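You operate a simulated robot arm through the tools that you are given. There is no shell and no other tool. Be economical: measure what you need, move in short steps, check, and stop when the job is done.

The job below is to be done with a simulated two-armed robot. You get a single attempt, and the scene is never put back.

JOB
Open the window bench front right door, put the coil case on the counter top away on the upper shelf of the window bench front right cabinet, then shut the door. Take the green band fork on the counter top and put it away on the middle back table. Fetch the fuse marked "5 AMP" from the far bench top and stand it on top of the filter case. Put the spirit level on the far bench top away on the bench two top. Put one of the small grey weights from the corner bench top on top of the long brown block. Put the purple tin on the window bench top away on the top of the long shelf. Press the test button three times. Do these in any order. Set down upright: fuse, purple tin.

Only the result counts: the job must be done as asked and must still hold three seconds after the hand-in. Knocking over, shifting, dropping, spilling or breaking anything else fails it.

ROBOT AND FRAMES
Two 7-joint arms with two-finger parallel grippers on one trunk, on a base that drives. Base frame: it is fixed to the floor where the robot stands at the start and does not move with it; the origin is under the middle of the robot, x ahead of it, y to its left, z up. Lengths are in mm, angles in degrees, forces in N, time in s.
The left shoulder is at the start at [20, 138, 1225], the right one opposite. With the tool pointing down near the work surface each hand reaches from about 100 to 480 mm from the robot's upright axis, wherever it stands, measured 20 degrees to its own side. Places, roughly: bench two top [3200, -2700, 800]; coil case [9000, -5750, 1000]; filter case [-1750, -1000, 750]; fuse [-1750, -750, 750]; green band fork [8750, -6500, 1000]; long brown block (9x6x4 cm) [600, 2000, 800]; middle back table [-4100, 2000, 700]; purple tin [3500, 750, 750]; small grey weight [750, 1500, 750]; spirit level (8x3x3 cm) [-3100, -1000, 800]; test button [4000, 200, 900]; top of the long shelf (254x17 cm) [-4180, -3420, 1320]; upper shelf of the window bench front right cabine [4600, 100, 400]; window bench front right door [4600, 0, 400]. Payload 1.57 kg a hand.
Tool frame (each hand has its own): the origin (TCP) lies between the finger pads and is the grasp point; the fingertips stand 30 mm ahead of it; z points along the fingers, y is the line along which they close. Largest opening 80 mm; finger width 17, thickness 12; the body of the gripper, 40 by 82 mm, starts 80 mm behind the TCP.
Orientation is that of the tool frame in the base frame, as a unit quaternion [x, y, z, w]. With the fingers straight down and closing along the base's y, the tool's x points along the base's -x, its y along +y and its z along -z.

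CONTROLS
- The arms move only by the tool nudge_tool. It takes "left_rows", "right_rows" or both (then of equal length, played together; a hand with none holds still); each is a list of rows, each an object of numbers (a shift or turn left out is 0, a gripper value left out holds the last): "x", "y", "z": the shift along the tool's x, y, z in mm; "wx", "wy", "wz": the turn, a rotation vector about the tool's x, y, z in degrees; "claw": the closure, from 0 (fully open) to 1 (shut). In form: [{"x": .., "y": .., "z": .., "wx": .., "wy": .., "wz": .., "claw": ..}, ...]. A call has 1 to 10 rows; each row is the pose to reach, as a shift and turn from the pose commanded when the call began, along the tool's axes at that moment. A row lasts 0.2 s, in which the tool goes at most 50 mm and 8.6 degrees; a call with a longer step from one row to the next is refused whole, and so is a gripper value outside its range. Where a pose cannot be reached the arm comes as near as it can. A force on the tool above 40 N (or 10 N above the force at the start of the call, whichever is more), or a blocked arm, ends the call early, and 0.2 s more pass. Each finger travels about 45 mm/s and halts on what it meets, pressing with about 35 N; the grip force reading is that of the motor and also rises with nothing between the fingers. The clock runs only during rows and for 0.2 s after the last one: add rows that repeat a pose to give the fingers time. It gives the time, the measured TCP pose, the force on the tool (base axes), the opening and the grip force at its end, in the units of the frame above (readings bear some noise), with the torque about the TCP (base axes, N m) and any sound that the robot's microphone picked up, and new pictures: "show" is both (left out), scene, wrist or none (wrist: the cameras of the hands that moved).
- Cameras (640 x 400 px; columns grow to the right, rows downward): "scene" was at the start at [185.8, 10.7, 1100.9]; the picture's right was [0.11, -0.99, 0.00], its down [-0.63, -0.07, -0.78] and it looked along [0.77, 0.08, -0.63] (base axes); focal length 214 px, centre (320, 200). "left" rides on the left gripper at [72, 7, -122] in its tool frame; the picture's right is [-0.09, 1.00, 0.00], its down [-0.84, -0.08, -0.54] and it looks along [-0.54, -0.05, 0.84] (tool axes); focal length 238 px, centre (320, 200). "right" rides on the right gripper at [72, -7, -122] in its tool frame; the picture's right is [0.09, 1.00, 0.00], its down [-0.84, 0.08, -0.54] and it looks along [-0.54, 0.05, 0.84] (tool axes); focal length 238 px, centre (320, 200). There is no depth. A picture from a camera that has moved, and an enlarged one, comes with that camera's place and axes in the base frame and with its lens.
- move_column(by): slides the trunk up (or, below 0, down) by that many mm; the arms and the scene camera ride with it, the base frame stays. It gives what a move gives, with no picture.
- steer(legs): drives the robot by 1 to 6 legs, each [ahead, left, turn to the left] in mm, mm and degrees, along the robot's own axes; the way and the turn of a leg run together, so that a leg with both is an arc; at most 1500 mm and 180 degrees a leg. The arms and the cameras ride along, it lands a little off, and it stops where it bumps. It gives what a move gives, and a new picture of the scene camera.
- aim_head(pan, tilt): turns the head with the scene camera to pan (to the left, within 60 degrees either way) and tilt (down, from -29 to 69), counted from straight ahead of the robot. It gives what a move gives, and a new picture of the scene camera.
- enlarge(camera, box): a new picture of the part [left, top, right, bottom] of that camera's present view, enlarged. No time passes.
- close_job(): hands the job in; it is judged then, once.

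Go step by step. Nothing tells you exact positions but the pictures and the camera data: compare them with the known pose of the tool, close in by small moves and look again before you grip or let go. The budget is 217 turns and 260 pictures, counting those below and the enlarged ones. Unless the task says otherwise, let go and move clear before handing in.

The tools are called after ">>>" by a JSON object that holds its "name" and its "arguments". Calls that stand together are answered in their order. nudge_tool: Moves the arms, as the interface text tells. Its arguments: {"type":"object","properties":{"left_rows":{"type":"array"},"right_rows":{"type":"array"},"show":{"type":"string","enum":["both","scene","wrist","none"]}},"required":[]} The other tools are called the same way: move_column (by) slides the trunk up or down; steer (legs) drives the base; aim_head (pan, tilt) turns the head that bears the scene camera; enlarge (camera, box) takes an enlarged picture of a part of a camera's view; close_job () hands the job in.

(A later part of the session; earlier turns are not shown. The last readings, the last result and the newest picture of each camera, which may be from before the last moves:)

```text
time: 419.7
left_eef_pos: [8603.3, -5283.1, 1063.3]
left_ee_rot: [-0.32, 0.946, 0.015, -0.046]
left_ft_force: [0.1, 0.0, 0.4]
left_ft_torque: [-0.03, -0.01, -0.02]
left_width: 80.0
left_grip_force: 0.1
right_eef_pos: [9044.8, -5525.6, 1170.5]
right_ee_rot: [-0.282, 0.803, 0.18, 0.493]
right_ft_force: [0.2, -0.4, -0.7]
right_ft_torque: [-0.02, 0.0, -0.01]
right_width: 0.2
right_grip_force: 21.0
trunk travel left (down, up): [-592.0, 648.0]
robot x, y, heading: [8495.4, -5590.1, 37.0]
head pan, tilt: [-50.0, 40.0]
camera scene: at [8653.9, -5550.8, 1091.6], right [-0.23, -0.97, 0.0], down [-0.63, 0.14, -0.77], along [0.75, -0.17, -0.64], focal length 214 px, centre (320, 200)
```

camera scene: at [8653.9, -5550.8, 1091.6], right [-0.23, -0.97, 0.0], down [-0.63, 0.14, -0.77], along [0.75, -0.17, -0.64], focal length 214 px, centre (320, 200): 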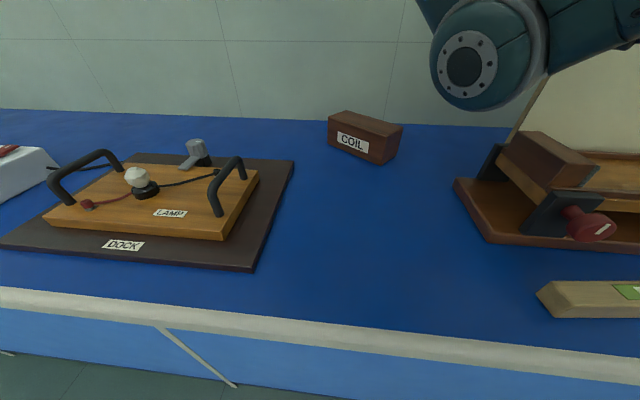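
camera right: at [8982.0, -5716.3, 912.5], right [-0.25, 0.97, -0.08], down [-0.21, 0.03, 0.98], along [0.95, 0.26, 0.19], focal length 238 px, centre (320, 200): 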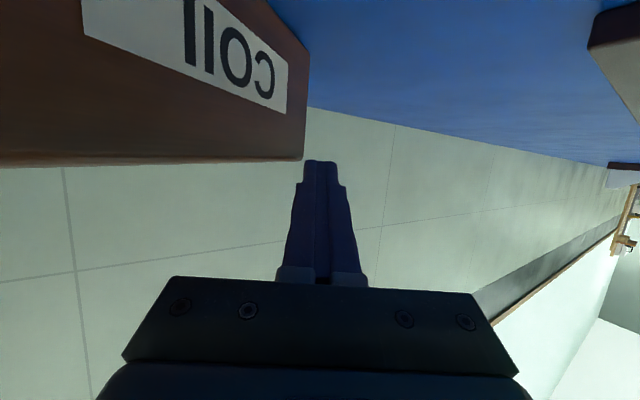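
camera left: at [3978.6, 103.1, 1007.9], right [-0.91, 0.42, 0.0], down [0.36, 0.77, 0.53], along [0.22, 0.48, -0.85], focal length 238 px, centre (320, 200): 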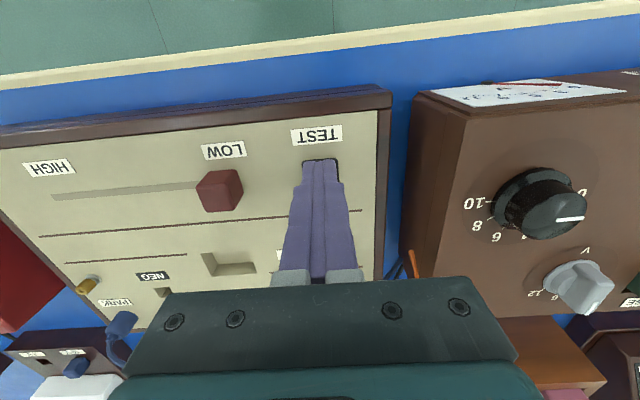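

From here the box corners are clear: its axis is at about 36°, with the near end at (9044, -5807). I'll swing the right hand over it, easing the tilt to 45° and opening the fingers.

>>> {"name": "nudge_tool", "arguments": {"right_rows": [{"x": 17, "y": -38, "z": -11.6, "wy": 3, "claw": 0}, {"x": 34, "y": -76, "z": -23, "wy": 6}, {"x": 51, "y": -114, "z": -35, "wy": 9}, {"x": 68, "y": -151, "z": -46, "wy": 12}, {"x": 85, "y": -188, "z": -58, "wy": 15}, {"x": 102, "y": -226, "z": -69.6, "wy": 18}, {"x": 102, "y": -226, "z": -69.6, "wy": 18}], "show": "wrist"}}

```text
time: 421.3
left_eef_pos: [8603.3, -5283.0, 1063.2]
left_ee_rot: [-0.319, 0.946, 0.014, -0.046]
left_ft_force: [-0.3, -0.7, 0.0]
left_ft_torque: [-0.01, 0.02, 0.01]
left_width: 80.0
left_grip_force: 0.1
right_eef_pos: [9099.1, -5769.6, 1110.4]
right_ee_rot: [-0.306, 0.87, 0.133, 0.363]
right_ft_force: [-0.7, -0.2, -0.6]
right_ft_torque: [0.0, -0.01, -0.01]
right_width: 79.7
right_grip_force: 0.1
trunk travel left (down, up): [-592.0, 648.0]
robot x, y, heading: [8487.6, -5592.8, 37.0]
head pan, tilt: [-50.0, 40.0]
camera right: at [8998.7, -5860.8, 1143.9], right [-0.68, 0.73, -0.06], down [0.11, 0.18, 0.98], along [0.73, 0.66, -0.2], focal length 238 px, centre (320, 200)
```

right: 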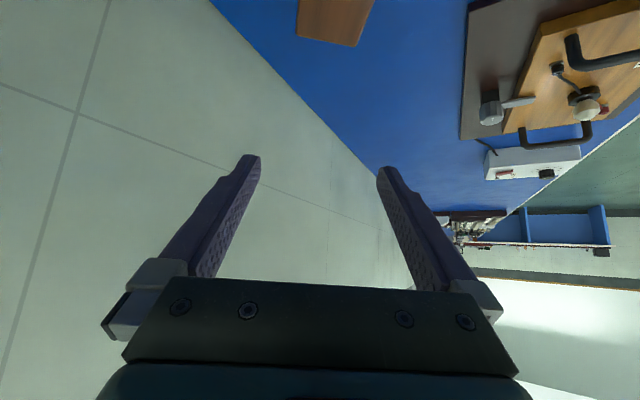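

The reach is fine. I'll align yaw with the box and descend halfway.

>>> {"name": "nudge_tool", "arguments": {"right_rows": [{"x": 28, "z": 20, "wx": 1.2, "wz": 1.2}, {"x": 55, "z": 48, "wx": 2.5, "wz": 2.45}, {"x": 82, "z": 74, "wx": 2.5, "wz": 2.45}, {"x": 108, "z": 100, "wx": 2.5, "wz": 2.45}], "show": "both"}}

```text
time: 422.3
left_eef_pos: [8603.0, -5283.0, 1063.4]
left_ee_rot: [-0.32, 0.946, 0.015, -0.047]
left_ft_force: [0.1, 0.6, 1.1]
left_ft_torque: [0.01, 0.0, 0.03]
left_width: 80.1
left_grip_force: 0.2
right_eef_pos: [9097.0, -5770.9, 961.6]
right_ee_rot: [-0.278, 0.879, 0.121, 0.367]
right_ft_force: [0.1, -0.2, 0.0]
right_ft_torque: [0.04, -0.02, -0.03]
right_width: 79.9
right_grip_force: 0.1
trunk travel left (down, up): [-592.0, 648.0]
robot x, y, heading: [8492.1, -5593.1, 37.0]
head pan, tilt: [-50.0, 40.0]
camera scene: at [8653.8, -5550.8, 1091.7], right [-0.23, -0.97, 0.0], down [-0.63, 0.15, -0.77], along [0.75, -0.17, -0.64], focal length 214 px, centre (320, 200)
camera right: at [8989.4, -5856.3, 995.6], right [-0.63, 0.77, -0.06], down [0.12, 0.17, 0.98], along [0.77, 0.61, -0.2], focal length 238 px, centre (320, 200)
```

scene: 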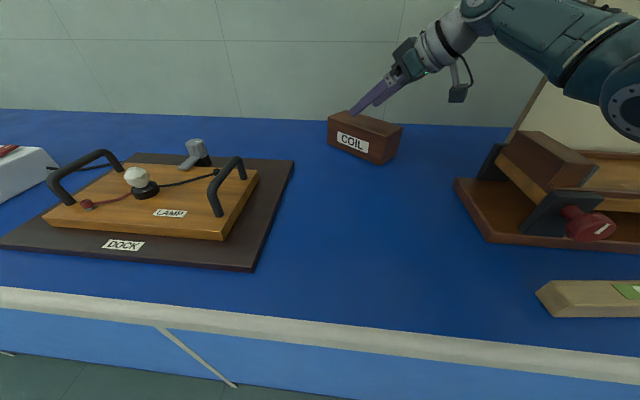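
right: 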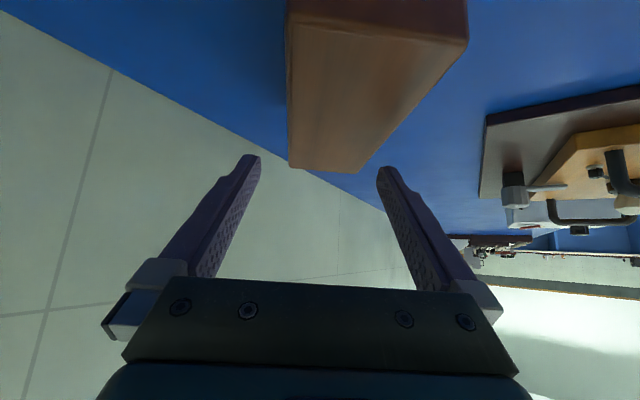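

The box is nicely between the fingers: its centre is at (9095, -5761) and I'm 9 mm off. I'll centre, align, descend and grip at mid-length.

>>> {"name": "nudge_tool", "arguments": {"right_rows": [{"y": 9, "wx": 2, "wz": 2}, {"y": 9, "x": 15, "z": 15, "wx": 2, "wz": 2}, {"y": 9, "x": 30, "z": 30, "wx": 2, "wz": 2}, {"y": 9, "x": 42, "z": 42, "wx": 2, "wz": 2}, {"y": 9, "x": 42, "z": 42, "wx": 2, "wz": 2}], "show": "wrist"}}

```text
time: 423.5
left_eef_pos: [8602.4, -5282.5, 1062.3]
left_ee_rot: [-0.32, 0.946, 0.015, -0.046]
left_ft_force: [-0.4, 0.5, -0.2]
left_ft_torque: [0.0, 0.0, 0.03]
left_width: 80.2
left_grip_force: 0.1
right_eef_pos: [9092.3, -5761.5, 901.9]
right_ee_rot: [-0.257, 0.886, 0.113, 0.369]
right_ft_force: [0.5, -0.2, 0.8]
right_ft_torque: [0.01, -0.02, -0.02]
right_width: 80.0
right_grip_force: 0.1
trunk travel left (down, up): [-592.0, 648.0]
robot x, y, heading: [8493.3, -5591.5, 36.9]
head pan, tilt: [-50.0, 40.0]
camera right: at [8980.9, -5841.9, 936.3], right [-0.59, 0.8, -0.06], down [0.13, 0.17, 0.98], along [0.8, 0.57, -0.2], focal length 238 px, centre (320, 200)
```

right: 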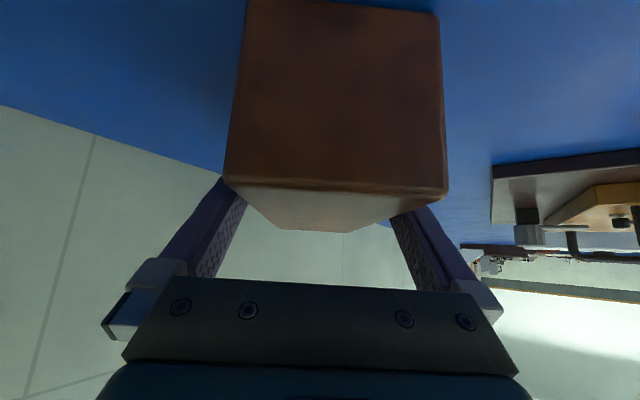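

Straddled. I'll close and lift.

>>> {"name": "nudge_tool", "arguments": {"right_rows": [{"claw": 0.15}, {"claw": 0.25}, {"claw": 0.4}, {"claw": 0.4}, {"claw": 0.4}, {"claw": 0.4, "x": -4, "z": -4}, {"x": -30, "z": -30}, {"x": -60, "z": -60}], "show": "both"}}

```text
time: 425.3
left_eef_pos: [8603.0, -5283.6, 1063.5]
left_ee_rot: [-0.319, 0.947, 0.014, -0.046]
left_ft_force: [-0.1, -0.5, 0.2]
left_ft_torque: [-0.02, 0.02, 0.03]
left_width: 80.2
left_grip_force: 0.1
right_eef_pos: [9091.0, -5764.9, 987.7]
right_ee_rot: [-0.258, 0.886, 0.114, 0.369]
right_ft_force: [0.5, -1.0, -3.1]
right_ft_torque: [-0.05, 0.01, -0.02]
right_width: 69.7
right_grip_force: 35.0
trunk travel left (down, up): [-592.0, 648.0]
robot x, y, heading: [8492.0, -5594.7, 37.0]
head pan, tilt: [-50.0, 40.0]
camera scene: at [8653.8, -5550.9, 1091.6], right [-0.23, -0.97, 0.0], down [-0.63, 0.15, -0.77], along [0.75, -0.17, -0.64], focal length 214 px, centre (320, 200)
camera right: at [8979.2, -5843.9, 1021.4], right [-0.59, 0.8, -0.05], down [0.13, 0.17, 0.98], along [0.79, 0.57, -0.21], focal length 238 px, centre (320, 200)
```

scene: 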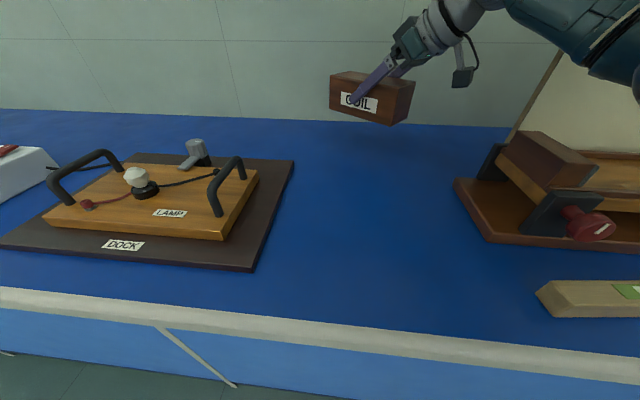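
right: 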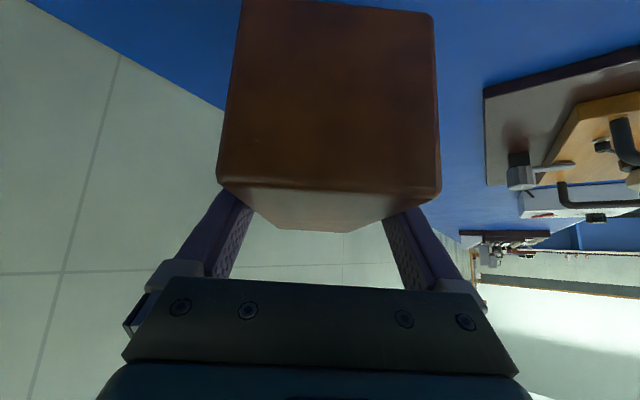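

The coil case is lifted (69.7 mm grip, about 3 N). I'll raise up, back out, square to the counter, tuck the box in, and go look for the fork further right.

>>> {"name": "move_column", "arguments": {"by": 110}}

>>> {"name": "steer", "arguments": {"legs": [[-163, 252, 0], [-80, 0, -57], [0, -500, 0]]}}

>>> {"name": "aim_head", "arguments": {"pan": -20, "tilt": 25}}

```text
time: 426.8
left_eef_pos: [8603.2, -5284.6, 1174.8]
left_ee_rot: [-0.319, 0.947, 0.014, -0.047]
left_ft_force: [-0.2, 1.1, 0.0]
left_ft_torque: [0.01, 0.0, 0.0]
left_width: 79.9
left_grip_force: 0.0
right_eef_pos: [9089.8, -5763.9, 1096.4]
right_ee_rot: [-0.257, 0.886, 0.113, 0.369]
right_ft_force: [-1.7, -0.5, -3.5]
right_ft_torque: [0.03, 0.02, 0.0]
right_width: 69.7
right_grip_force: 35.2
trunk travel left (down, up): [-702.0, 538.0]
robot x, y, heading: [8491.9, -5596.6, 37.0]
head pan, tilt: [-50.0, 40.0]
```

```text
time: 433.9
left_eef_pos: [8283.8, -5895.5, 1173.3]
left_ee_rot: [0.173, 0.984, 0.035, -0.033]
left_ft_force: [-0.4, -0.1, 0.1]
left_ft_torque: [0.01, 0.02, -0.03]
left_width: 80.2
left_grip_force: 0.0
right_eef_pos: [8142.1, -6567.1, 1096.6]
right_ee_rot: [0.199, 0.901, -0.077, 0.378]
right_ft_force: [0.0, -0.6, -3.5]
right_ft_torque: [-0.01, 0.0, 0.01]
right_width: 69.7
right_grip_force: 35.0
trunk travel left (down, up): [-702.0, 538.0]
robot x, y, heading: [7962.7, -5969.5, -20.5]
head pan, tilt: [-50.0, 40.0]
camera scene: at [8084.7, -6082.7, 1201.6], right [-0.94, -0.34, 0.0], down [-0.22, 0.61, -0.77], along [0.26, -0.72, -0.64], focal length 214 px, centre (320, 200)
```

scene: 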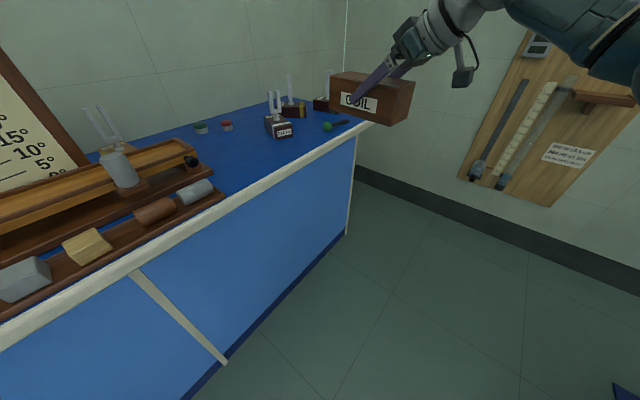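

```text
time: 434.9
left_eef_pos: [8283.3, -5897.0, 1173.4]
left_ee_rot: [0.173, 0.984, 0.035, -0.034]
left_ft_force: [-0.8, 0.7, 0.0]
left_ft_torque: [0.02, 0.01, 0.01]
left_width: 79.8
left_grip_force: 0.0
right_eef_pos: [8141.6, -6565.8, 1096.7]
right_ee_rot: [0.199, 0.901, -0.077, 0.378]
right_ft_force: [-0.3, -0.4, -2.7]
right_ft_torque: [0.03, 0.04, 0.02]
right_width: 69.9
right_grip_force: 34.7
trunk travel left (down, up): [-702.0, 538.0]
robot x, y, heading: [7961.9, -5969.3, -20.2]
head pan, tilt: [-20.0, 25.0]
camera scene: at [8126.3, -6062.3, 1224.9], right [-0.65, -0.76, 0.0], down [-0.32, 0.27, -0.91], along [0.69, -0.59, -0.42], focal length 214 px, centre (320, 200)
```

scene: 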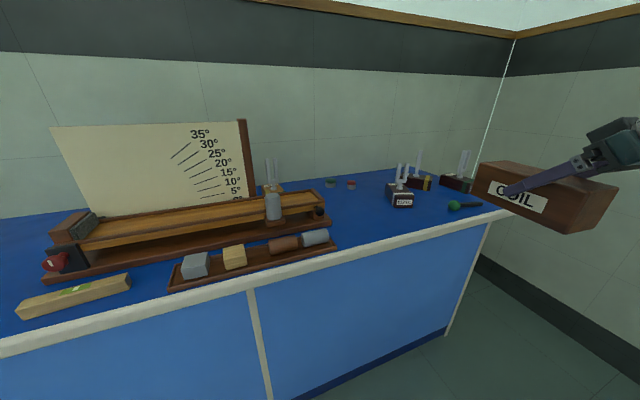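

Tuning forks on boxes stand near the counter's right end. I'll enlarge them.

>>> {"name": "enlarge", "arguments": {"camera": "scene", "box": [310, 140, 490, 230]}}

```text
3.56 times, centred on (400, 185) of scene
camera zoom: at [8126.3, -6062.3, 1224.9], right [-0.65, -0.76, 0.0], down [-0.32, 0.27, -0.91], along [0.69, -0.59, -0.42], focal length 763 px, centre (36, 253)
```

zoom: 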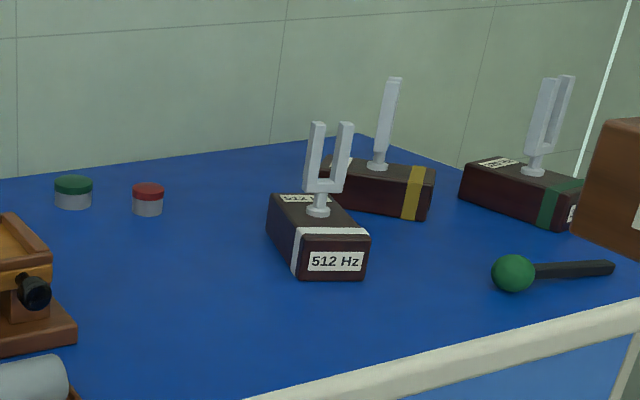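

The stands carry white, yellow and green bands. The listed rough place is nearer, though, so I'll check the pronged object on the inclined plane too.

>>> {"name": "enlarge", "arguments": {"camera": "scene", "box": [200, 130, 360, 270]}}

```text
2.86 times, centred on (280, 200) of scene
camera zoom: at [8126.3, -6062.3, 1224.9], right [-0.65, -0.76, 0.0], down [-0.32, 0.27, -0.91], along [0.69, -0.59, -0.42], focal length 613 px, centre (434, 200)
```

zoom: 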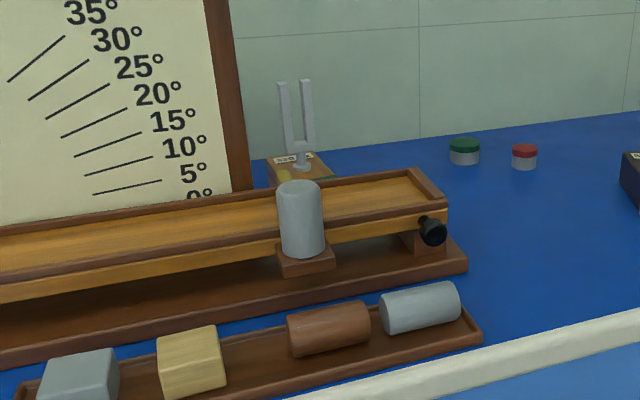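

There is another fork on a light box behind the inclined plane. I'll zoom in to see its band.

>>> {"name": "enlarge", "arguments": {"camera": "scene", "box": [255, 145, 295, 180]}}

>>> {"name": "enlarge", "arguments": {"camera": "scene", "box": [420, 150, 490, 210]}}

```text
11.43 times, centred on (275, 162) of scene
camera zoom: at [8126.3, -6062.3, 1224.9], right [-0.65, -0.76, 0.0], down [-0.32, 0.27, -0.91], along [0.69, -0.59, -0.42], focal length 2451 px, centre (834, 629)
```

zoom: 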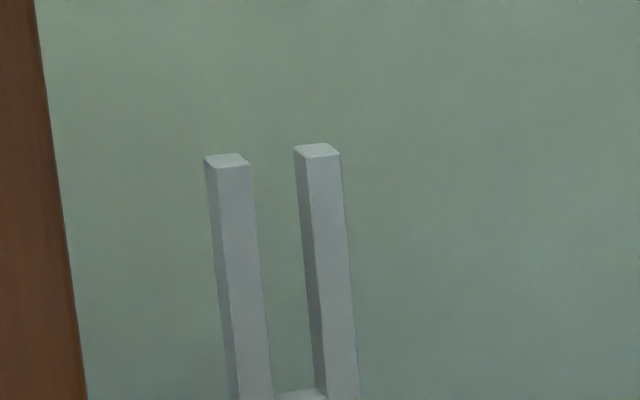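

```text
6.67 times, centred on (455, 180) of scene
camera zoom: at [8126.3, -6062.3, 1224.9], right [-0.65, -0.76, 0.0], down [-0.32, 0.27, -0.91], along [0.69, -0.59, -0.42], focal length 1430 px, centre (-580, 333)
```

zoom: 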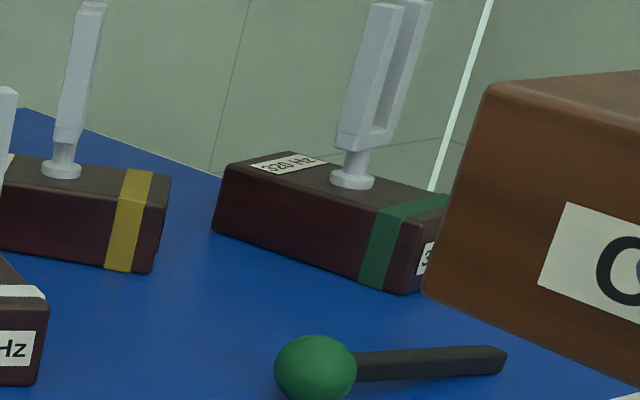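

>>> {"name": "enlarge", "arguments": {"camera": "scene", "box": [250, 165, 306, 200]}}

```text
11.43 times, centred on (278, 182) of scene
camera zoom: at [8126.3, -6062.3, 1224.9], right [-0.65, -0.76, 0.0], down [-0.32, 0.27, -0.91], along [0.69, -0.59, -0.42], focal length 2451 px, centre (800, 400)
```

zoom: 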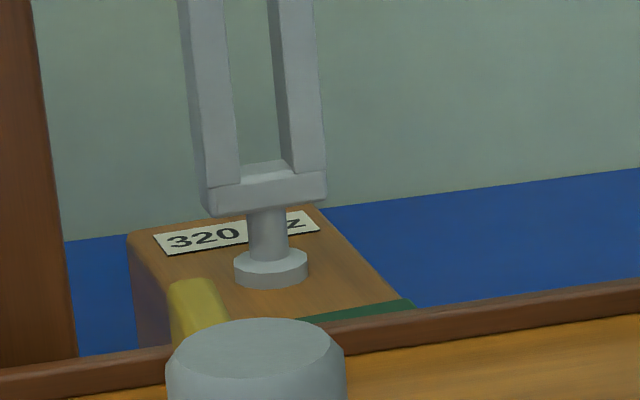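

The target matching the listed place is the light-wood 320 Hz box with a green band, behind the incline. I'll bring the coil box inboard, then move closer for a precise look.

>>> {"name": "nudge_tool", "arguments": {"right_rows": [{"y": 40, "x": -10, "z": 10}, {"y": 80, "x": -20, "z": 20}, {"y": 120, "x": -28, "z": 28}, {"y": 160, "x": -35, "z": 35}, {"y": 200, "x": -35, "z": 35}, {"y": 240, "x": -35, "z": 35}, {"y": 280, "x": -35, "z": 35}, {"y": 300, "x": -35, "z": 35}], "show": "none"}}

>>> {"name": "steer", "arguments": {"legs": [[0, -250, 0], [180, 0, 0]]}}

>>> {"name": "aim_head", "arguments": {"pan": 10, "tilt": 30}}

```text
time: 436.6
left_eef_pos: [8284.0, -5897.2, 1173.0]
left_ee_rot: [0.173, 0.984, 0.035, -0.033]
left_ft_force: [-0.5, -0.2, 0.2]
left_ft_torque: [0.01, 0.0, 0.02]
left_width: 80.2
left_grip_force: 0.0
right_eef_pos: [8312.4, -6315.8, 1099.1]
right_ee_rot: [0.201, 0.9, -0.079, 0.378]
right_ft_force: [0.2, 0.3, -3.0]
right_ft_torque: [0.04, 0.04, -0.03]
right_width: 69.6
right_grip_force: 35.3
trunk travel left (down, up): [-702.0, 538.0]
robot x, y, heading: [7960.8, -5972.1, -20.2]
head pan, tilt: [-20.0, 25.0]
```

```text
time: 439.6
left_eef_pos: [8363.2, -6200.1, 1173.6]
left_ee_rot: [0.174, 0.983, 0.035, -0.034]
left_ft_force: [-0.8, -0.5, -0.2]
left_ft_torque: [0.02, 0.03, -0.03]
left_width: 80.2
left_grip_force: 0.0
right_eef_pos: [8389.5, -6618.3, 1100.7]
right_ee_rot: [0.2, 0.9, -0.078, 0.379]
right_ft_force: [0.4, 0.5, -2.6]
right_ft_torque: [-0.03, 0.04, 0.01]
right_width: 70.1
right_grip_force: 34.7
trunk travel left (down, up): [-702.0, 538.0]
robot x, y, heading: [8041.9, -6271.1, -20.5]
head pan, tilt: [-20.0, 25.0]
camera scene: at [8205.4, -6364.9, 1224.9], right [-0.65, -0.76, 0.0], down [-0.32, 0.27, -0.91], along [0.69, -0.59, -0.42], focal length 214 px, centre (320, 200)
```

scene: 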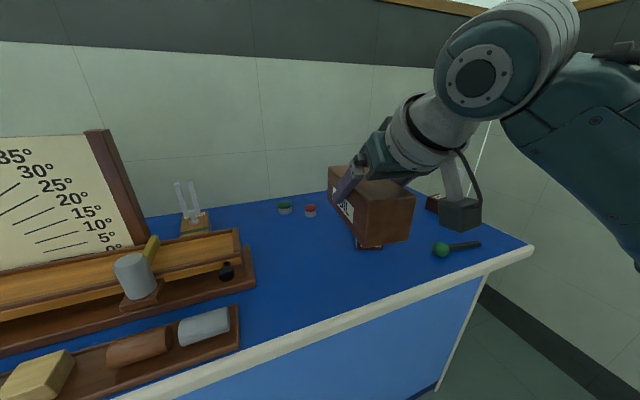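

```text
time: 440.6
left_eef_pos: [8363.7, -6200.3, 1173.4]
left_ee_rot: [0.175, 0.983, 0.036, -0.033]
left_ft_force: [-0.3, 0.3, 0.0]
left_ft_torque: [0.0, -0.01, -0.04]
left_width: 79.8
left_grip_force: 0.1
right_eef_pos: [8388.9, -6617.5, 1100.0]
right_ee_rot: [0.199, 0.901, -0.077, 0.377]
right_ft_force: [0.1, -0.6, -3.8]
right_ft_torque: [0.01, 0.05, -0.02]
right_width: 69.9
right_grip_force: 35.2
trunk travel left (down, up): [-702.0, 538.0]
robot x, y, heading: [8043.2, -6268.3, -20.5]
head pan, tilt: [10.0, 30.0]
camera scene: at [8224.2, -6321.6, 1216.9], right [-0.18, -0.98, 0.0], down [-0.49, 0.09, -0.87], along [0.85, -0.16, -0.5], focal length 214 px, centre (320, 200)
```

scene: 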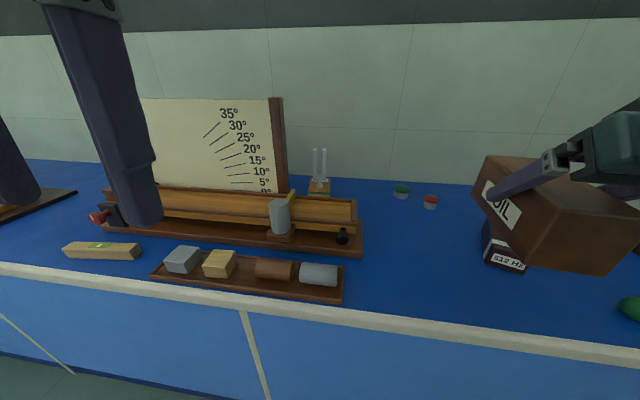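

The fork's stem base is at about (8842, -6434), z 915, with tines up to 1033. I'll turn 25° right to bring the left shoulder forward, then set the left hand yawed and pitched to reach over the incline.

>>> {"name": "steer", "arguments": {"legs": [[0, 0, -24.5]]}}

>>> {"name": "nudge_tool", "arguments": {"left_rows": [{"wx": 1.1, "wy": -1.5, "wz": -8}, {"wx": 2.3, "wy": -3, "wz": -16}, {"wx": 3.4, "wy": -4.4, "wz": -24}], "show": "none"}}

>>> {"name": "nudge_tool", "arguments": {"left_rows": [{"x": -26, "y": 13.7, "z": 5.3, "wy": -7.8}, {"x": -52, "y": 27.5, "z": 10.6, "wy": -15.6}, {"x": -78, "y": 41, "z": 16, "wy": -23.3}, {"x": -104, "y": 55, "z": 21, "wy": -31}, {"x": -130, "y": 68.6, "z": 26.6, "wy": -39}, {"x": -156, "y": 82, "z": 32, "wy": -46.7}, {"x": -182, "y": 96, "z": 37, "wy": -54.4}, {"x": -208, "y": 110, "z": 42.6, "wy": -62.2}, {"x": -234, "y": 123.5, "z": 48, "wy": -70}], "show": "none"}}

```text
time: 442.2
left_eef_pos: [8363.6, -6338.7, 1172.4]
left_ee_rot: [0.378, 0.925, 0.041, -0.025]
left_ft_force: [0.4, -1.3, -0.5]
left_ft_torque: [-0.01, -0.01, 0.02]
left_width: 80.2
left_grip_force: 0.1
right_eef_pos: [8215.6, -6729.8, 1099.5]
right_ee_rot: [0.387, 0.838, -0.157, 0.352]
right_ft_force: [-0.9, 0.4, -3.5]
right_ft_torque: [0.04, 0.03, -0.01]
right_width: 69.9
right_grip_force: 35.3
trunk travel left (down, up): [-702.0, 538.0]
robot x, y, heading: [8040.2, -6271.5, -44.8]
head pan, tilt: [10.0, 30.0]
camera scene: at [8186.9, -6392.1, 1216.9], right [-0.57, -0.82, 0.0], down [-0.41, 0.29, -0.87], along [0.71, -0.49, -0.5], focal length 214 px, centre (320, 200)
```

scene: 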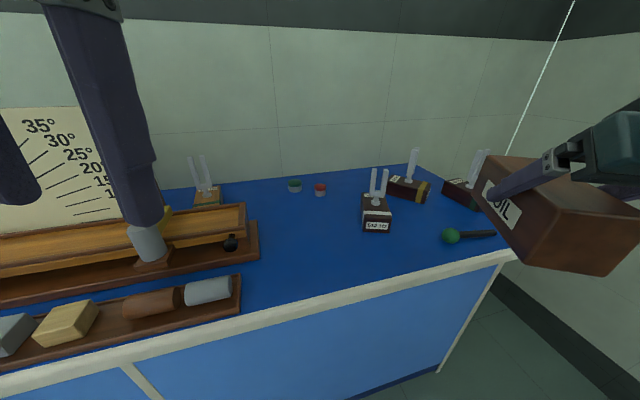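

```text
time: 443.0
left_eef_pos: [8363.2, -6334.4, 1164.6]
left_ee_rot: [0.172, 0.985, 0.02, -0.005]
left_ft_force: [0.1, -0.6, 0.4]
left_ft_torque: [0.02, 0.01, -0.01]
left_width: 80.2
left_grip_force: 0.1
right_eef_pos: [8216.0, -6732.0, 1099.6]
right_ee_rot: [0.386, 0.838, -0.156, 0.352]
right_ft_force: [0.3, 0.4, -3.3]
right_ft_torque: [0.03, 0.01, -0.01]
right_width: 69.9
right_grip_force: 34.4
trunk travel left (down, up): [-702.0, 538.0]
robot x, y, heading: [8039.7, -6273.7, -44.6]
head pan, tilt: [10.0, 30.0]
```

```text
time: 445.0
left_eef_pos: [8626.8, -6302.6, 1129.0]
left_ee_rot: [0.149, 0.801, -0.099, 0.571]
left_ft_force: [-0.8, 0.3, 0.7]
left_ft_torque: [-0.01, 0.02, -0.01]
left_width: 79.9
left_grip_force: 0.0
right_eef_pos: [8214.6, -6730.4, 1098.3]
right_ee_rot: [0.386, 0.838, -0.156, 0.352]
right_ft_force: [0.0, -0.9, -3.3]
right_ft_torque: [0.02, 0.06, 0.0]
right_width: 70.0
right_grip_force: 35.0
trunk travel left (down, up): [-702.0, 538.0]
robot x, y, heading: [8036.2, -6269.4, -44.8]
head pan, tilt: [10.0, 30.0]
```

The left hand is posed well. I'll drive in 150 mm toward the fork, keeping the hand above it, and check with the wrist camera.

>>> {"name": "steer", "arguments": {"legs": [[155, 22, 0]]}}

>>> {"name": "nudge_tool", "arguments": {"left_rows": [{"x": 0, "claw": 0.1}], "show": "wrist"}}

```text
time: 446.4
left_eef_pos: [8751.5, -6395.5, 1128.2]
left_ee_rot: [0.149, 0.802, -0.099, 0.57]
left_ft_force: [-0.4, 0.1, 0.6]
left_ft_torque: [0.0, -0.03, 0.0]
left_width: 80.1
left_grip_force: 0.0
right_eef_pos: [8340.0, -6823.7, 1099.3]
right_ee_rot: [0.385, 0.838, -0.156, 0.352]
right_ft_force: [-0.1, -0.5, -2.6]
right_ft_torque: [0.04, 0.0, 0.0]
right_width: 69.7
right_grip_force: 35.6
trunk travel left (down, up): [-702.0, 538.0]
robot x, y, heading: [8169.2, -6361.5, -45.0]
head pan, tilt: [10.0, 30.0]
camera scene: at [8311.5, -6485.1, 1216.9], right [-0.57, -0.82, 0.0], down [-0.41, 0.29, -0.87], along [0.71, -0.49, -0.5], focal length 214 px, centre (320, 200)
```

scene: 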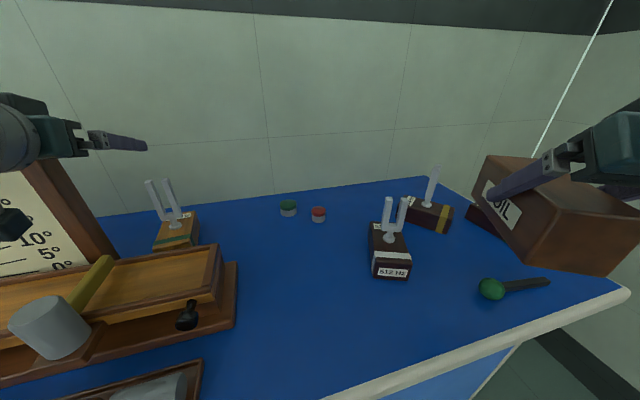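

```text
time: 446.8
left_eef_pos: [8750.3, -6396.1, 1128.5]
left_ee_rot: [0.148, 0.802, -0.098, 0.57]
left_ft_force: [0.7, 0.7, 0.7]
left_ft_torque: [0.01, 0.0, 0.0]
left_width: 71.9
left_grip_force: 0.0
right_eef_pos: [8340.4, -6824.6, 1098.7]
right_ee_rot: [0.386, 0.839, -0.156, 0.351]
right_ft_force: [0.1, -0.2, -2.8]
right_ft_torque: [0.01, 0.04, 0.01]
right_width: 69.7
right_grip_force: 35.3
trunk travel left (down, up): [-702.0, 538.0]
robot x, y, heading: [8163.8, -6366.9, -44.9]
head pan, tilt: [10.0, 30.0]
camera left: at [8623.3, -6341.8, 1100.4], right [0.38, 0.92, 0.1], down [-0.25, 0.0, 0.97], along [0.89, -0.39, 0.23], focal length 238 px, centre (320, 200)
```

left: 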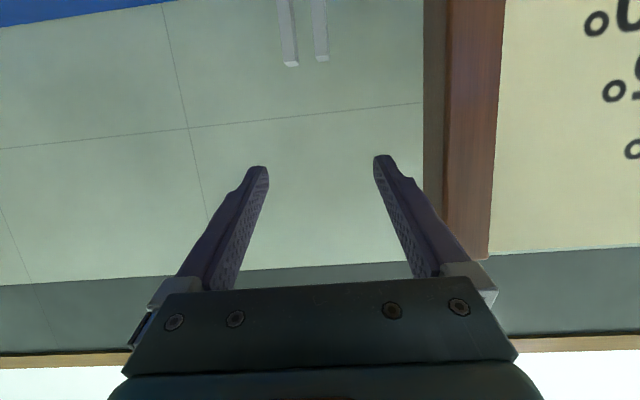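

The fork is about 95 mm ahead and 8-11 mm to the right. I'll advance above it, then look again.

>>> {"name": "nudge_tool", "arguments": {"left_rows": [{"x": -10, "y": -3, "z": 30}, {"x": -20, "y": -6, "z": 60}, {"x": -31, "y": -9, "z": 88}, {"x": 5, "y": -9, "z": 100}, {"x": 25, "y": -9, "z": 107}], "show": "both"}}

```text
time: 448.0
left_eef_pos: [8835.0, -6434.9, 1068.7]
left_ee_rot: [0.148, 0.802, -0.098, 0.57]
left_ft_force: [-0.5, -0.5, 1.0]
left_ft_torque: [-0.03, 0.0, 0.0]
left_width: 72.1
left_grip_force: 0.0
right_eef_pos: [8340.9, -6824.8, 1100.0]
right_ee_rot: [0.386, 0.838, -0.156, 0.352]
right_ft_force: [1.5, -0.3, -1.5]
right_ft_torque: [0.0, 0.01, 0.01]
right_width: 69.6
right_grip_force: 35.0
trunk travel left (down, up): [-702.0, 538.0]
robot x, y, heading: [8166.1, -6363.4, -44.6]
head pan, tilt: [10.0, 30.0]
camera scene: at [8311.4, -6485.1, 1216.9], right [-0.57, -0.82, 0.0], down [-0.41, 0.29, -0.87], along [0.71, -0.49, -0.5], focal length 214 px, centre (320, 200)
camera left: at [8707.5, -6381.4, 1041.0], right [0.38, 0.92, 0.1], down [-0.25, 0.0, 0.97], along [0.89, -0.39, 0.23], focal length 238 px, centre (320, 200)
```

scene: 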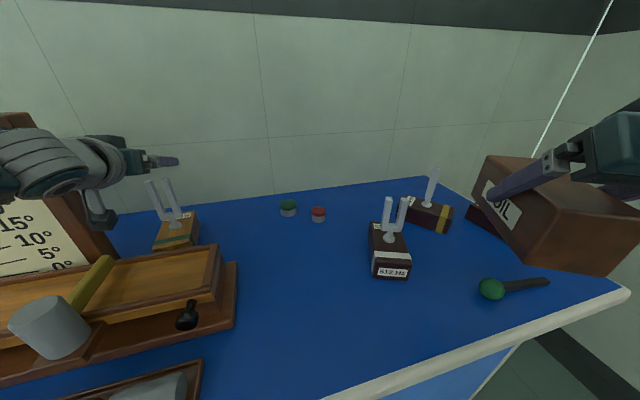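
left: 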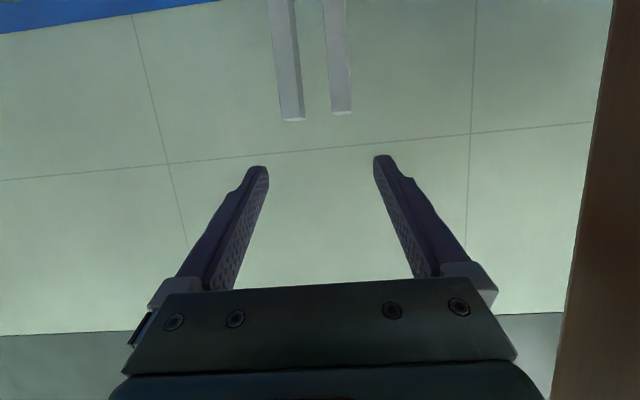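

The tines are centred, about 20 mm ahead of the TCP. I'll descend 65 mm around them.

>>> {"name": "nudge_tool", "arguments": {"left_rows": [{"x": 18, "z": 11}, {"x": 38, "z": 18}, {"x": 52, "z": 23}, {"x": 60, "z": 26}, {"x": 60, "z": 26}], "show": "wrist"}}

```text
time: 449.2
left_eef_pos: [8840.2, -6436.6, 1005.8]
left_ee_rot: [0.148, 0.802, -0.098, 0.57]
left_ft_force: [-0.5, 0.6, -0.7]
left_ft_torque: [0.0, 0.01, -0.02]
left_width: 71.8
left_grip_force: 0.0
right_eef_pos: [8339.7, -6823.5, 1099.5]
right_ee_rot: [0.386, 0.838, -0.156, 0.352]
right_ft_force: [-0.3, -0.2, -2.2]
right_ft_torque: [0.02, 0.03, 0.01]
right_width: 69.8
right_grip_force: 35.0
trunk travel left (down, up): [-702.0, 538.0]
robot x, y, heading: [8166.5, -6365.6, -44.6]
head pan, tilt: [10.0, 30.0]
camera left: at [8712.3, -6382.7, 976.9], right [0.38, 0.92, 0.1], down [-0.25, 0.0, 0.97], along [0.89, -0.39, 0.23], focal length 238 px, centre (320, 200)
```

left: 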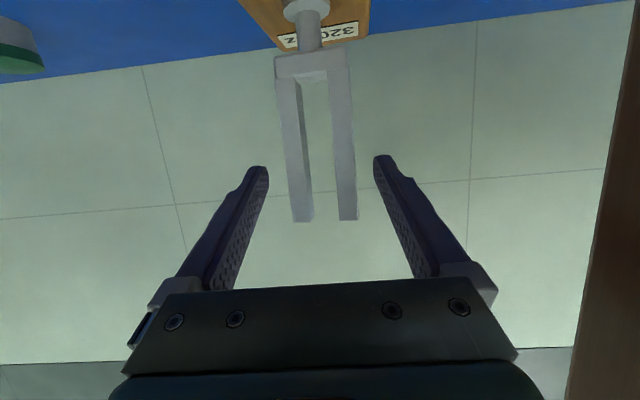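

The tines are between the pads. I'll close gently and lift.

>>> {"name": "nudge_tool", "arguments": {"left_rows": [{"claw": 0.3}, {"claw": 0.45}, {"claw": 0.6}, {"claw": 0.7}, {"claw": 0.7}, {"claw": 0.7, "x": -4, "z": -1.5}, {"x": -30, "z": -10}, {"x": -60, "z": -20}], "show": "both"}}

```text
time: 451.0
left_eef_pos: [8839.8, -6436.0, 1067.7]
left_ee_rot: [0.149, 0.802, -0.099, 0.569]
left_ft_force: [-0.2, 0.6, -4.0]
left_ft_torque: [-0.03, 0.02, 0.0]
left_width: 42.7
left_grip_force: 34.8
right_eef_pos: [8339.6, -6824.5, 1099.0]
right_ee_rot: [0.385, 0.838, -0.156, 0.352]
right_ft_force: [-0.4, 0.3, -3.0]
right_ft_torque: [0.02, 0.0, 0.01]
right_width: 69.7
right_grip_force: 35.1
trunk travel left (down, up): [-702.0, 538.0]
robot x, y, heading: [8164.7, -6363.1, -44.8]
head pan, tilt: [10.0, 30.0]
camera scene: at [8311.2, -6485.0, 1216.8], right [-0.57, -0.82, 0.0], down [-0.41, 0.29, -0.87], along [0.71, -0.49, -0.5], focal length 214 px, centre (320, 200)
camera left: at [8712.4, -6382.4, 1040.5], right [0.38, 0.92, 0.1], down [-0.25, 0.0, 0.97], along [0.89, -0.39, 0.23], focal length 238 px, centre (320, 200)
```

scene: 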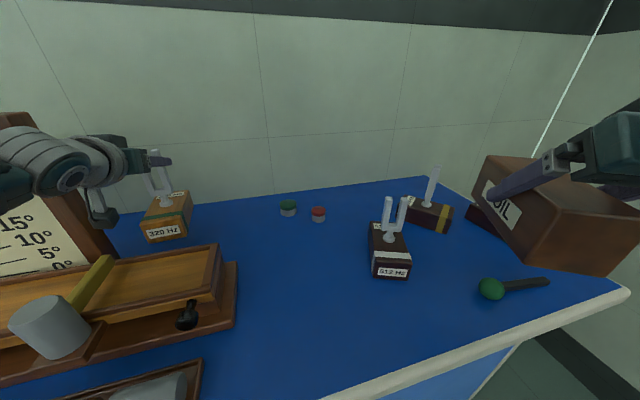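
left: 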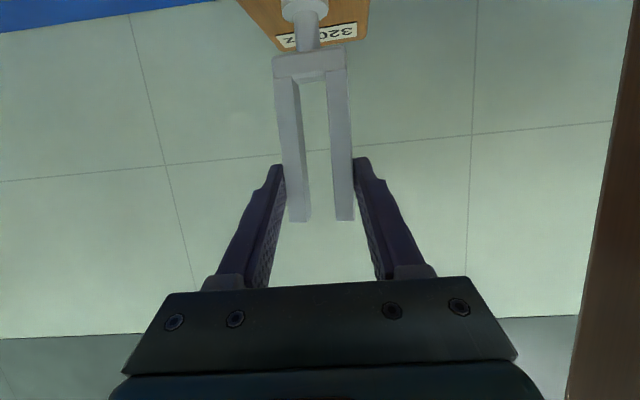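

The green band fork is lifted. I'll raise the trunk so it clears the incline, then back away.

>>> {"name": "move_column", "arguments": {"by": 160}}

>>> {"name": "steer", "arguments": {"legs": [[-330, -40, 0], [-300, -300, 0], [0, 0, 24.5]]}}

```text
time: 452.8
left_eef_pos: [8838.5, -6435.9, 1228.1]
left_ee_rot: [0.148, 0.802, -0.098, 0.57]
left_ft_force: [0.5, 0.3, -2.6]
left_ft_torque: [-0.01, 0.06, 0.01]
left_width: 42.7
left_grip_force: 35.0
right_eef_pos: [8340.1, -6824.1, 1258.8]
right_ee_rot: [0.385, 0.839, -0.156, 0.352]
right_ft_force: [0.0, 1.1, -3.3]
right_ft_torque: [0.05, 0.03, -0.02]
right_width: 69.7
right_grip_force: 34.8
trunk travel left (down, up): [-862.0, 378.0]
robot x, y, heading: [8165.8, -6364.7, -44.8]
head pan, tilt: [10.0, 30.0]
```

```text
time: 458.5
left_eef_pos: [8117.5, -5952.0, 1228.9]
left_ee_rot: [-0.024, 0.815, 0.024, 0.579]
left_ft_force: [0.4, 0.1, -3.1]
left_ft_torque: [-0.04, 0.05, 0.01]
left_width: 41.9
left_grip_force: 34.8
right_eef_pos: [7818.5, -6511.0, 1259.2]
right_ee_rot: [0.202, 0.901, -0.079, 0.377]
right_ft_force: [0.2, 0.2, -3.0]
right_ft_torque: [-0.03, 0.04, 0.01]
right_width: 69.8
right_grip_force: 34.9
trunk travel left (down, up): [-862.0, 378.0]
robot x, y, heading: [7473.6, -6163.2, -20.6]
head pan, tilt: [10.0, 30.0]
camera scene: at [7655.1, -6214.4, 1376.8], right [-0.18, -0.98, 0.0], down [-0.49, 0.09, -0.87], along [0.85, -0.16, -0.5], focal length 214 px, centre (320, 200)
```

scene: 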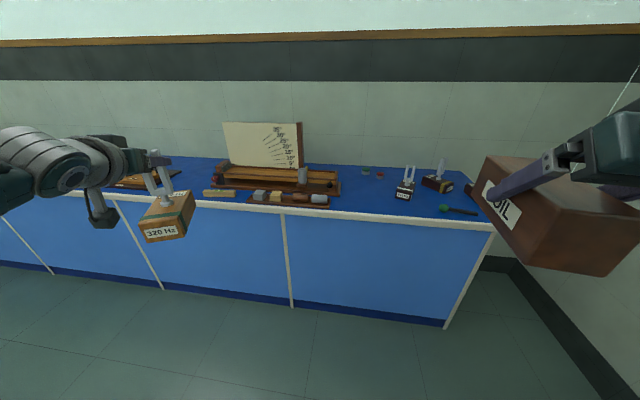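

Everything else is undisturbed. I'll drive back the way I came to the window bench.

>>> {"name": "steer", "arguments": {"legs": [[290, 0, 0], [0, 0, 90.6], [1300, 0, 0], [1300, 0, 0], [1200, 0, 0], [0, 0, 90]]}}

>>> {"name": "steer", "arguments": {"legs": [[1400, 0, 0], [1400, 0, 0], [1400, 0, 0], [0, 0, -90]]}}

```text
time: 486.2
left_eef_pos: [8391.1, -2885.0, 1227.8]
left_ee_rot: [0.815, 0.018, -0.578, 0.019]
left_ft_force: [-0.1, 0.9, -3.7]
left_ft_torque: [0.02, -0.05, -0.02]
left_width: 41.4
left_grip_force: 34.9
right_eef_pos: [8695.2, -2330.8, 1259.4]
right_ee_rot: [0.899, -0.206, -0.377, -0.081]
right_ft_force: [0.4, -0.4, -3.2]
right_ft_torque: [0.03, -0.03, 0.02]
right_width: 69.9
right_grip_force: 34.8
trunk travel left (down, up): [-862.0, 378.0]
robot x, y, heading: [9035.8, -2683.1, 158.6]
head pan, tilt: [10.0, 30.0]
camera scene: at [8857.6, -2626.1, 1376.8], right [0.2, 0.98, 0.0], down [0.49, -0.1, -0.87], along [-0.85, 0.17, -0.5], focal length 214 px, centre (320, 200)
```

scene: 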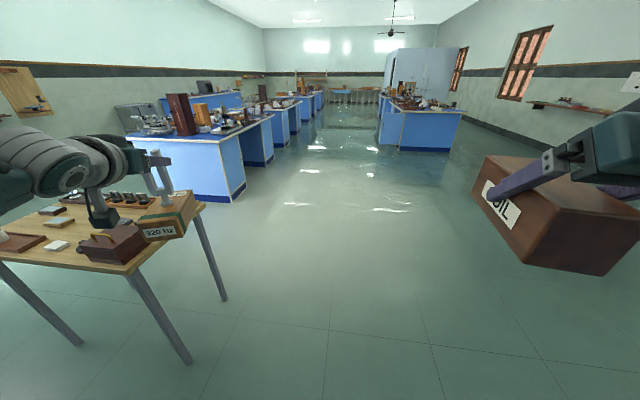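

```text
time: 510.2
left_eef_pos: [4883.1, -472.3, 1228.1]
left_ee_rot: [0.597, -0.556, -0.428, -0.389]
left_ft_force: [-0.3, 0.2, -4.0]
left_ft_torque: [-0.02, -0.01, -0.03]
left_width: 41.4
left_grip_force: 35.0
right_eef_pos: [5445.6, -761.8, 1258.1]
right_ee_rot: [-0.499, 0.776, 0.213, 0.321]
right_ft_force: [0.6, 0.2, -3.7]
right_ft_torque: [-0.03, -0.01, 0.01]
right_width: 70.0
right_grip_force: 35.2
trunk travel left (down, up): [-862.0, 378.0]
robot x, y, heading: [5106.2, -1115.2, 70.3]
head pan, tilt: [10.0, 30.0]
camera scene: at [5152.6, -930.2, 1376.8], right [0.99, -0.17, 0.0], down [-0.09, -0.49, -0.87], along [0.15, 0.85, -0.5], focal length 214 px, centre (320, 200)
```

scene: 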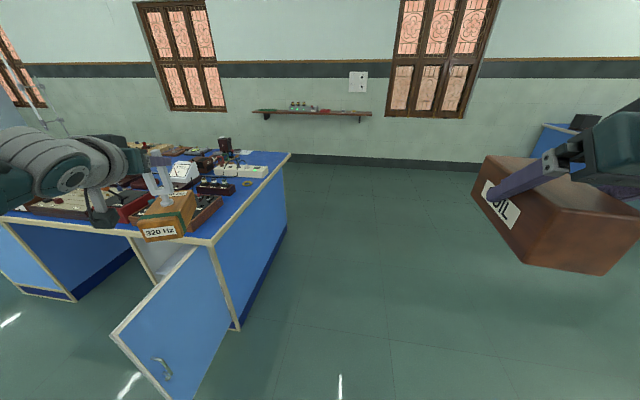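

The open door is in view. I'll slide left to stand in front of the cabinet and lower the trunk.

>>> {"name": "steer", "arguments": {"legs": [[0, 1056, 0]]}}

>>> {"name": "move_column", "arguments": {"by": -400}}

>>> {"name": "move_column", "arguments": {"by": -340}}

>>> {"name": "aim_head", "arguments": {"pan": -15, "tilt": 15}}

```text
time: 515.6
left_eef_pos: [3901.4, -114.6, 1227.9]
left_ee_rot: [0.597, -0.557, -0.427, -0.389]
left_ft_force: [0.1, 0.5, -3.7]
left_ft_torque: [-0.01, -0.01, 0.01]
left_width: 41.4
left_grip_force: 35.1
right_eef_pos: [4463.4, -407.0, 1258.9]
right_ee_rot: [-0.499, 0.777, 0.213, 0.32]
right_ft_force: [-0.2, 0.2, -3.6]
right_ft_torque: [-0.05, 0.02, -0.04]
right_width: 69.8
right_grip_force: 35.0
trunk travel left (down, up): [-862.0, 378.0]
robot x, y, heading: [4120.4, -758.2, 69.9]
head pan, tilt: [10.0, 30.0]
camera scene: at [4170.5, -574.0, 1376.8], right [0.98, -0.17, 0.0], down [-0.09, -0.49, -0.87], along [0.15, 0.85, -0.5], focal length 214 px, centre (320, 200)
```

scene: 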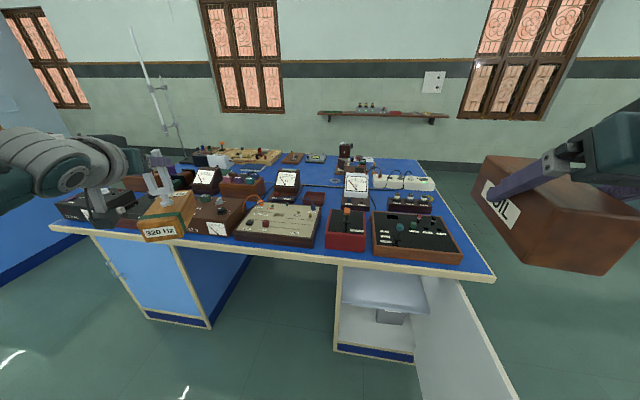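

```text
time: 519.4
left_eef_pos: [3902.4, -115.0, 828.4]
left_ee_rot: [0.597, -0.557, -0.427, -0.389]
left_ft_force: [0.4, -0.9, -4.4]
left_ft_torque: [-0.07, -0.04, 0.04]
left_width: 41.3
left_grip_force: 34.6
right_eef_pos: [4463.7, -407.5, 859.3]
right_ee_rot: [-0.499, 0.776, 0.213, 0.321]
right_ft_force: [-0.1, 1.0, -3.2]
right_ft_torque: [-0.02, 0.02, 0.0]
right_width: 70.1
right_grip_force: 34.7
trunk travel left (down, up): [-462.0, 778.0]
robot x, y, heading: [4120.5, -756.9, 70.3]
head pan, tilt: [10.0, 30.0]
```

```text
time: 522.8
left_eef_pos: [3902.0, -116.0, 488.8]
left_ee_rot: [0.597, -0.556, -0.428, -0.389]
left_ft_force: [-0.6, -0.4, -4.1]
left_ft_torque: [-0.06, -0.02, 0.02]
left_width: 41.8
left_grip_force: 35.1
right_eef_pos: [4463.9, -408.2, 520.2]
right_ee_rot: [-0.499, 0.777, 0.212, 0.321]
right_ft_force: [-0.7, 0.7, -3.0]
right_ft_torque: [-0.02, 0.03, 0.01]
right_width: 70.0
right_grip_force: 34.6
trunk travel left (down, up): [-122.0, 1118.0]
robot x, y, heading: [4119.5, -759.6, 69.8]
head pan, tilt: [10.0, 30.0]
```

```text
time: 523.7
left_eef_pos: [3901.6, -116.0, 487.2]
left_ee_rot: [0.596, -0.557, -0.427, -0.39]
left_ft_force: [0.8, 0.2, -3.0]
left_ft_torque: [-0.03, 0.04, 0.01]
left_width: 41.4
left_grip_force: 35.0
right_eef_pos: [4463.0, -406.9, 519.7]
right_ee_rot: [-0.498, 0.777, 0.212, 0.321]
right_ft_force: [-0.2, 0.1, -3.4]
right_ft_torque: [-0.06, 0.0, 0.0]
right_width: 69.8
right_grip_force: 35.1
trunk travel left (down, up): [-122.0, 1118.0]
robot x, y, heading: [4118.2, -758.3, 69.9]
head pan, tilt: [-15.0, 15.0]
camera scene: at [4208.2, -587.0, 661.0], right [0.82, -0.57, 0.0], down [-0.15, -0.21, -0.97], along [0.55, 0.79, -0.26], focal length 214 px, centre (320, 200)
```

scene: 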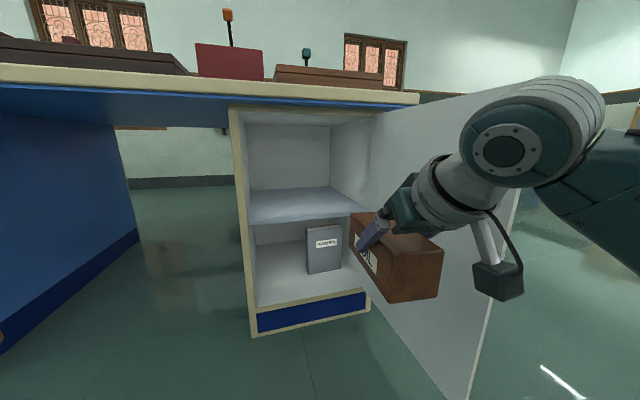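

The cabinet interior is visible: the upper shelf's surface is at about z 434, spanning u 4109-4443 and roughly 400 mm deep. I'll align the box with the opening and drive up to it.

>>> {"name": "steer", "arguments": {"legs": [[0, 54, 0], [240, 0, 0]]}}

>>> {"name": "enlarge", "arguments": {"camera": "right", "box": [0, 0, 640, 400]}}

```text
time: 526.0
left_eef_pos: [3933.8, 127.4, 487.8]
left_ee_rot: [0.595, -0.559, -0.426, -0.39]
left_ft_force: [0.3, 0.1, -3.0]
left_ft_torque: [-0.04, -0.05, 0.03]
left_width: 41.8
left_grip_force: 34.6
right_eef_pos: [4494.8, -165.4, 518.5]
right_ee_rot: [-0.498, 0.777, 0.212, 0.32]
right_ft_force: [-0.6, -1.0, -2.5]
right_ft_torque: [-0.07, 0.05, -0.01]
right_width: 69.8
right_grip_force: 35.1
trunk travel left (down, up): [-122.0, 1118.0]
robot x, y, heading: [4150.7, -515.8, 69.6]
head pan, tilt: [-15.0, 15.0]
camera scene: at [4239.4, -344.3, 660.8], right [0.82, -0.58, 0.0], down [-0.15, -0.21, -0.97], along [0.56, 0.79, -0.26], focal length 214 px, centre (320, 200)
```

scene: 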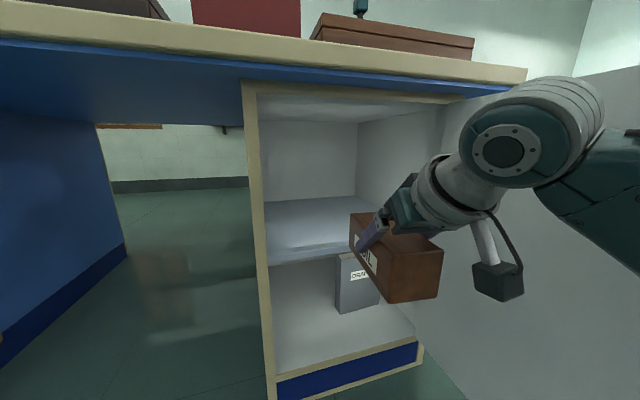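

```text
1.00 times, centred on (320, 200) of right (not enlarged: the box is as wide or as high as the picture)
camera zoom: at [4445.2, -294.0, 553.3], right [-0.93, 0.35, -0.06], down [0.02, 0.22, 0.98], along [0.36, 0.91, -0.21], focal length 238 px, centre (320, 200)
```

zoom: 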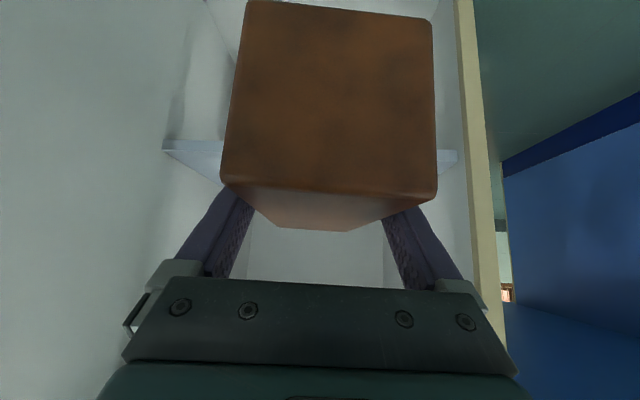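

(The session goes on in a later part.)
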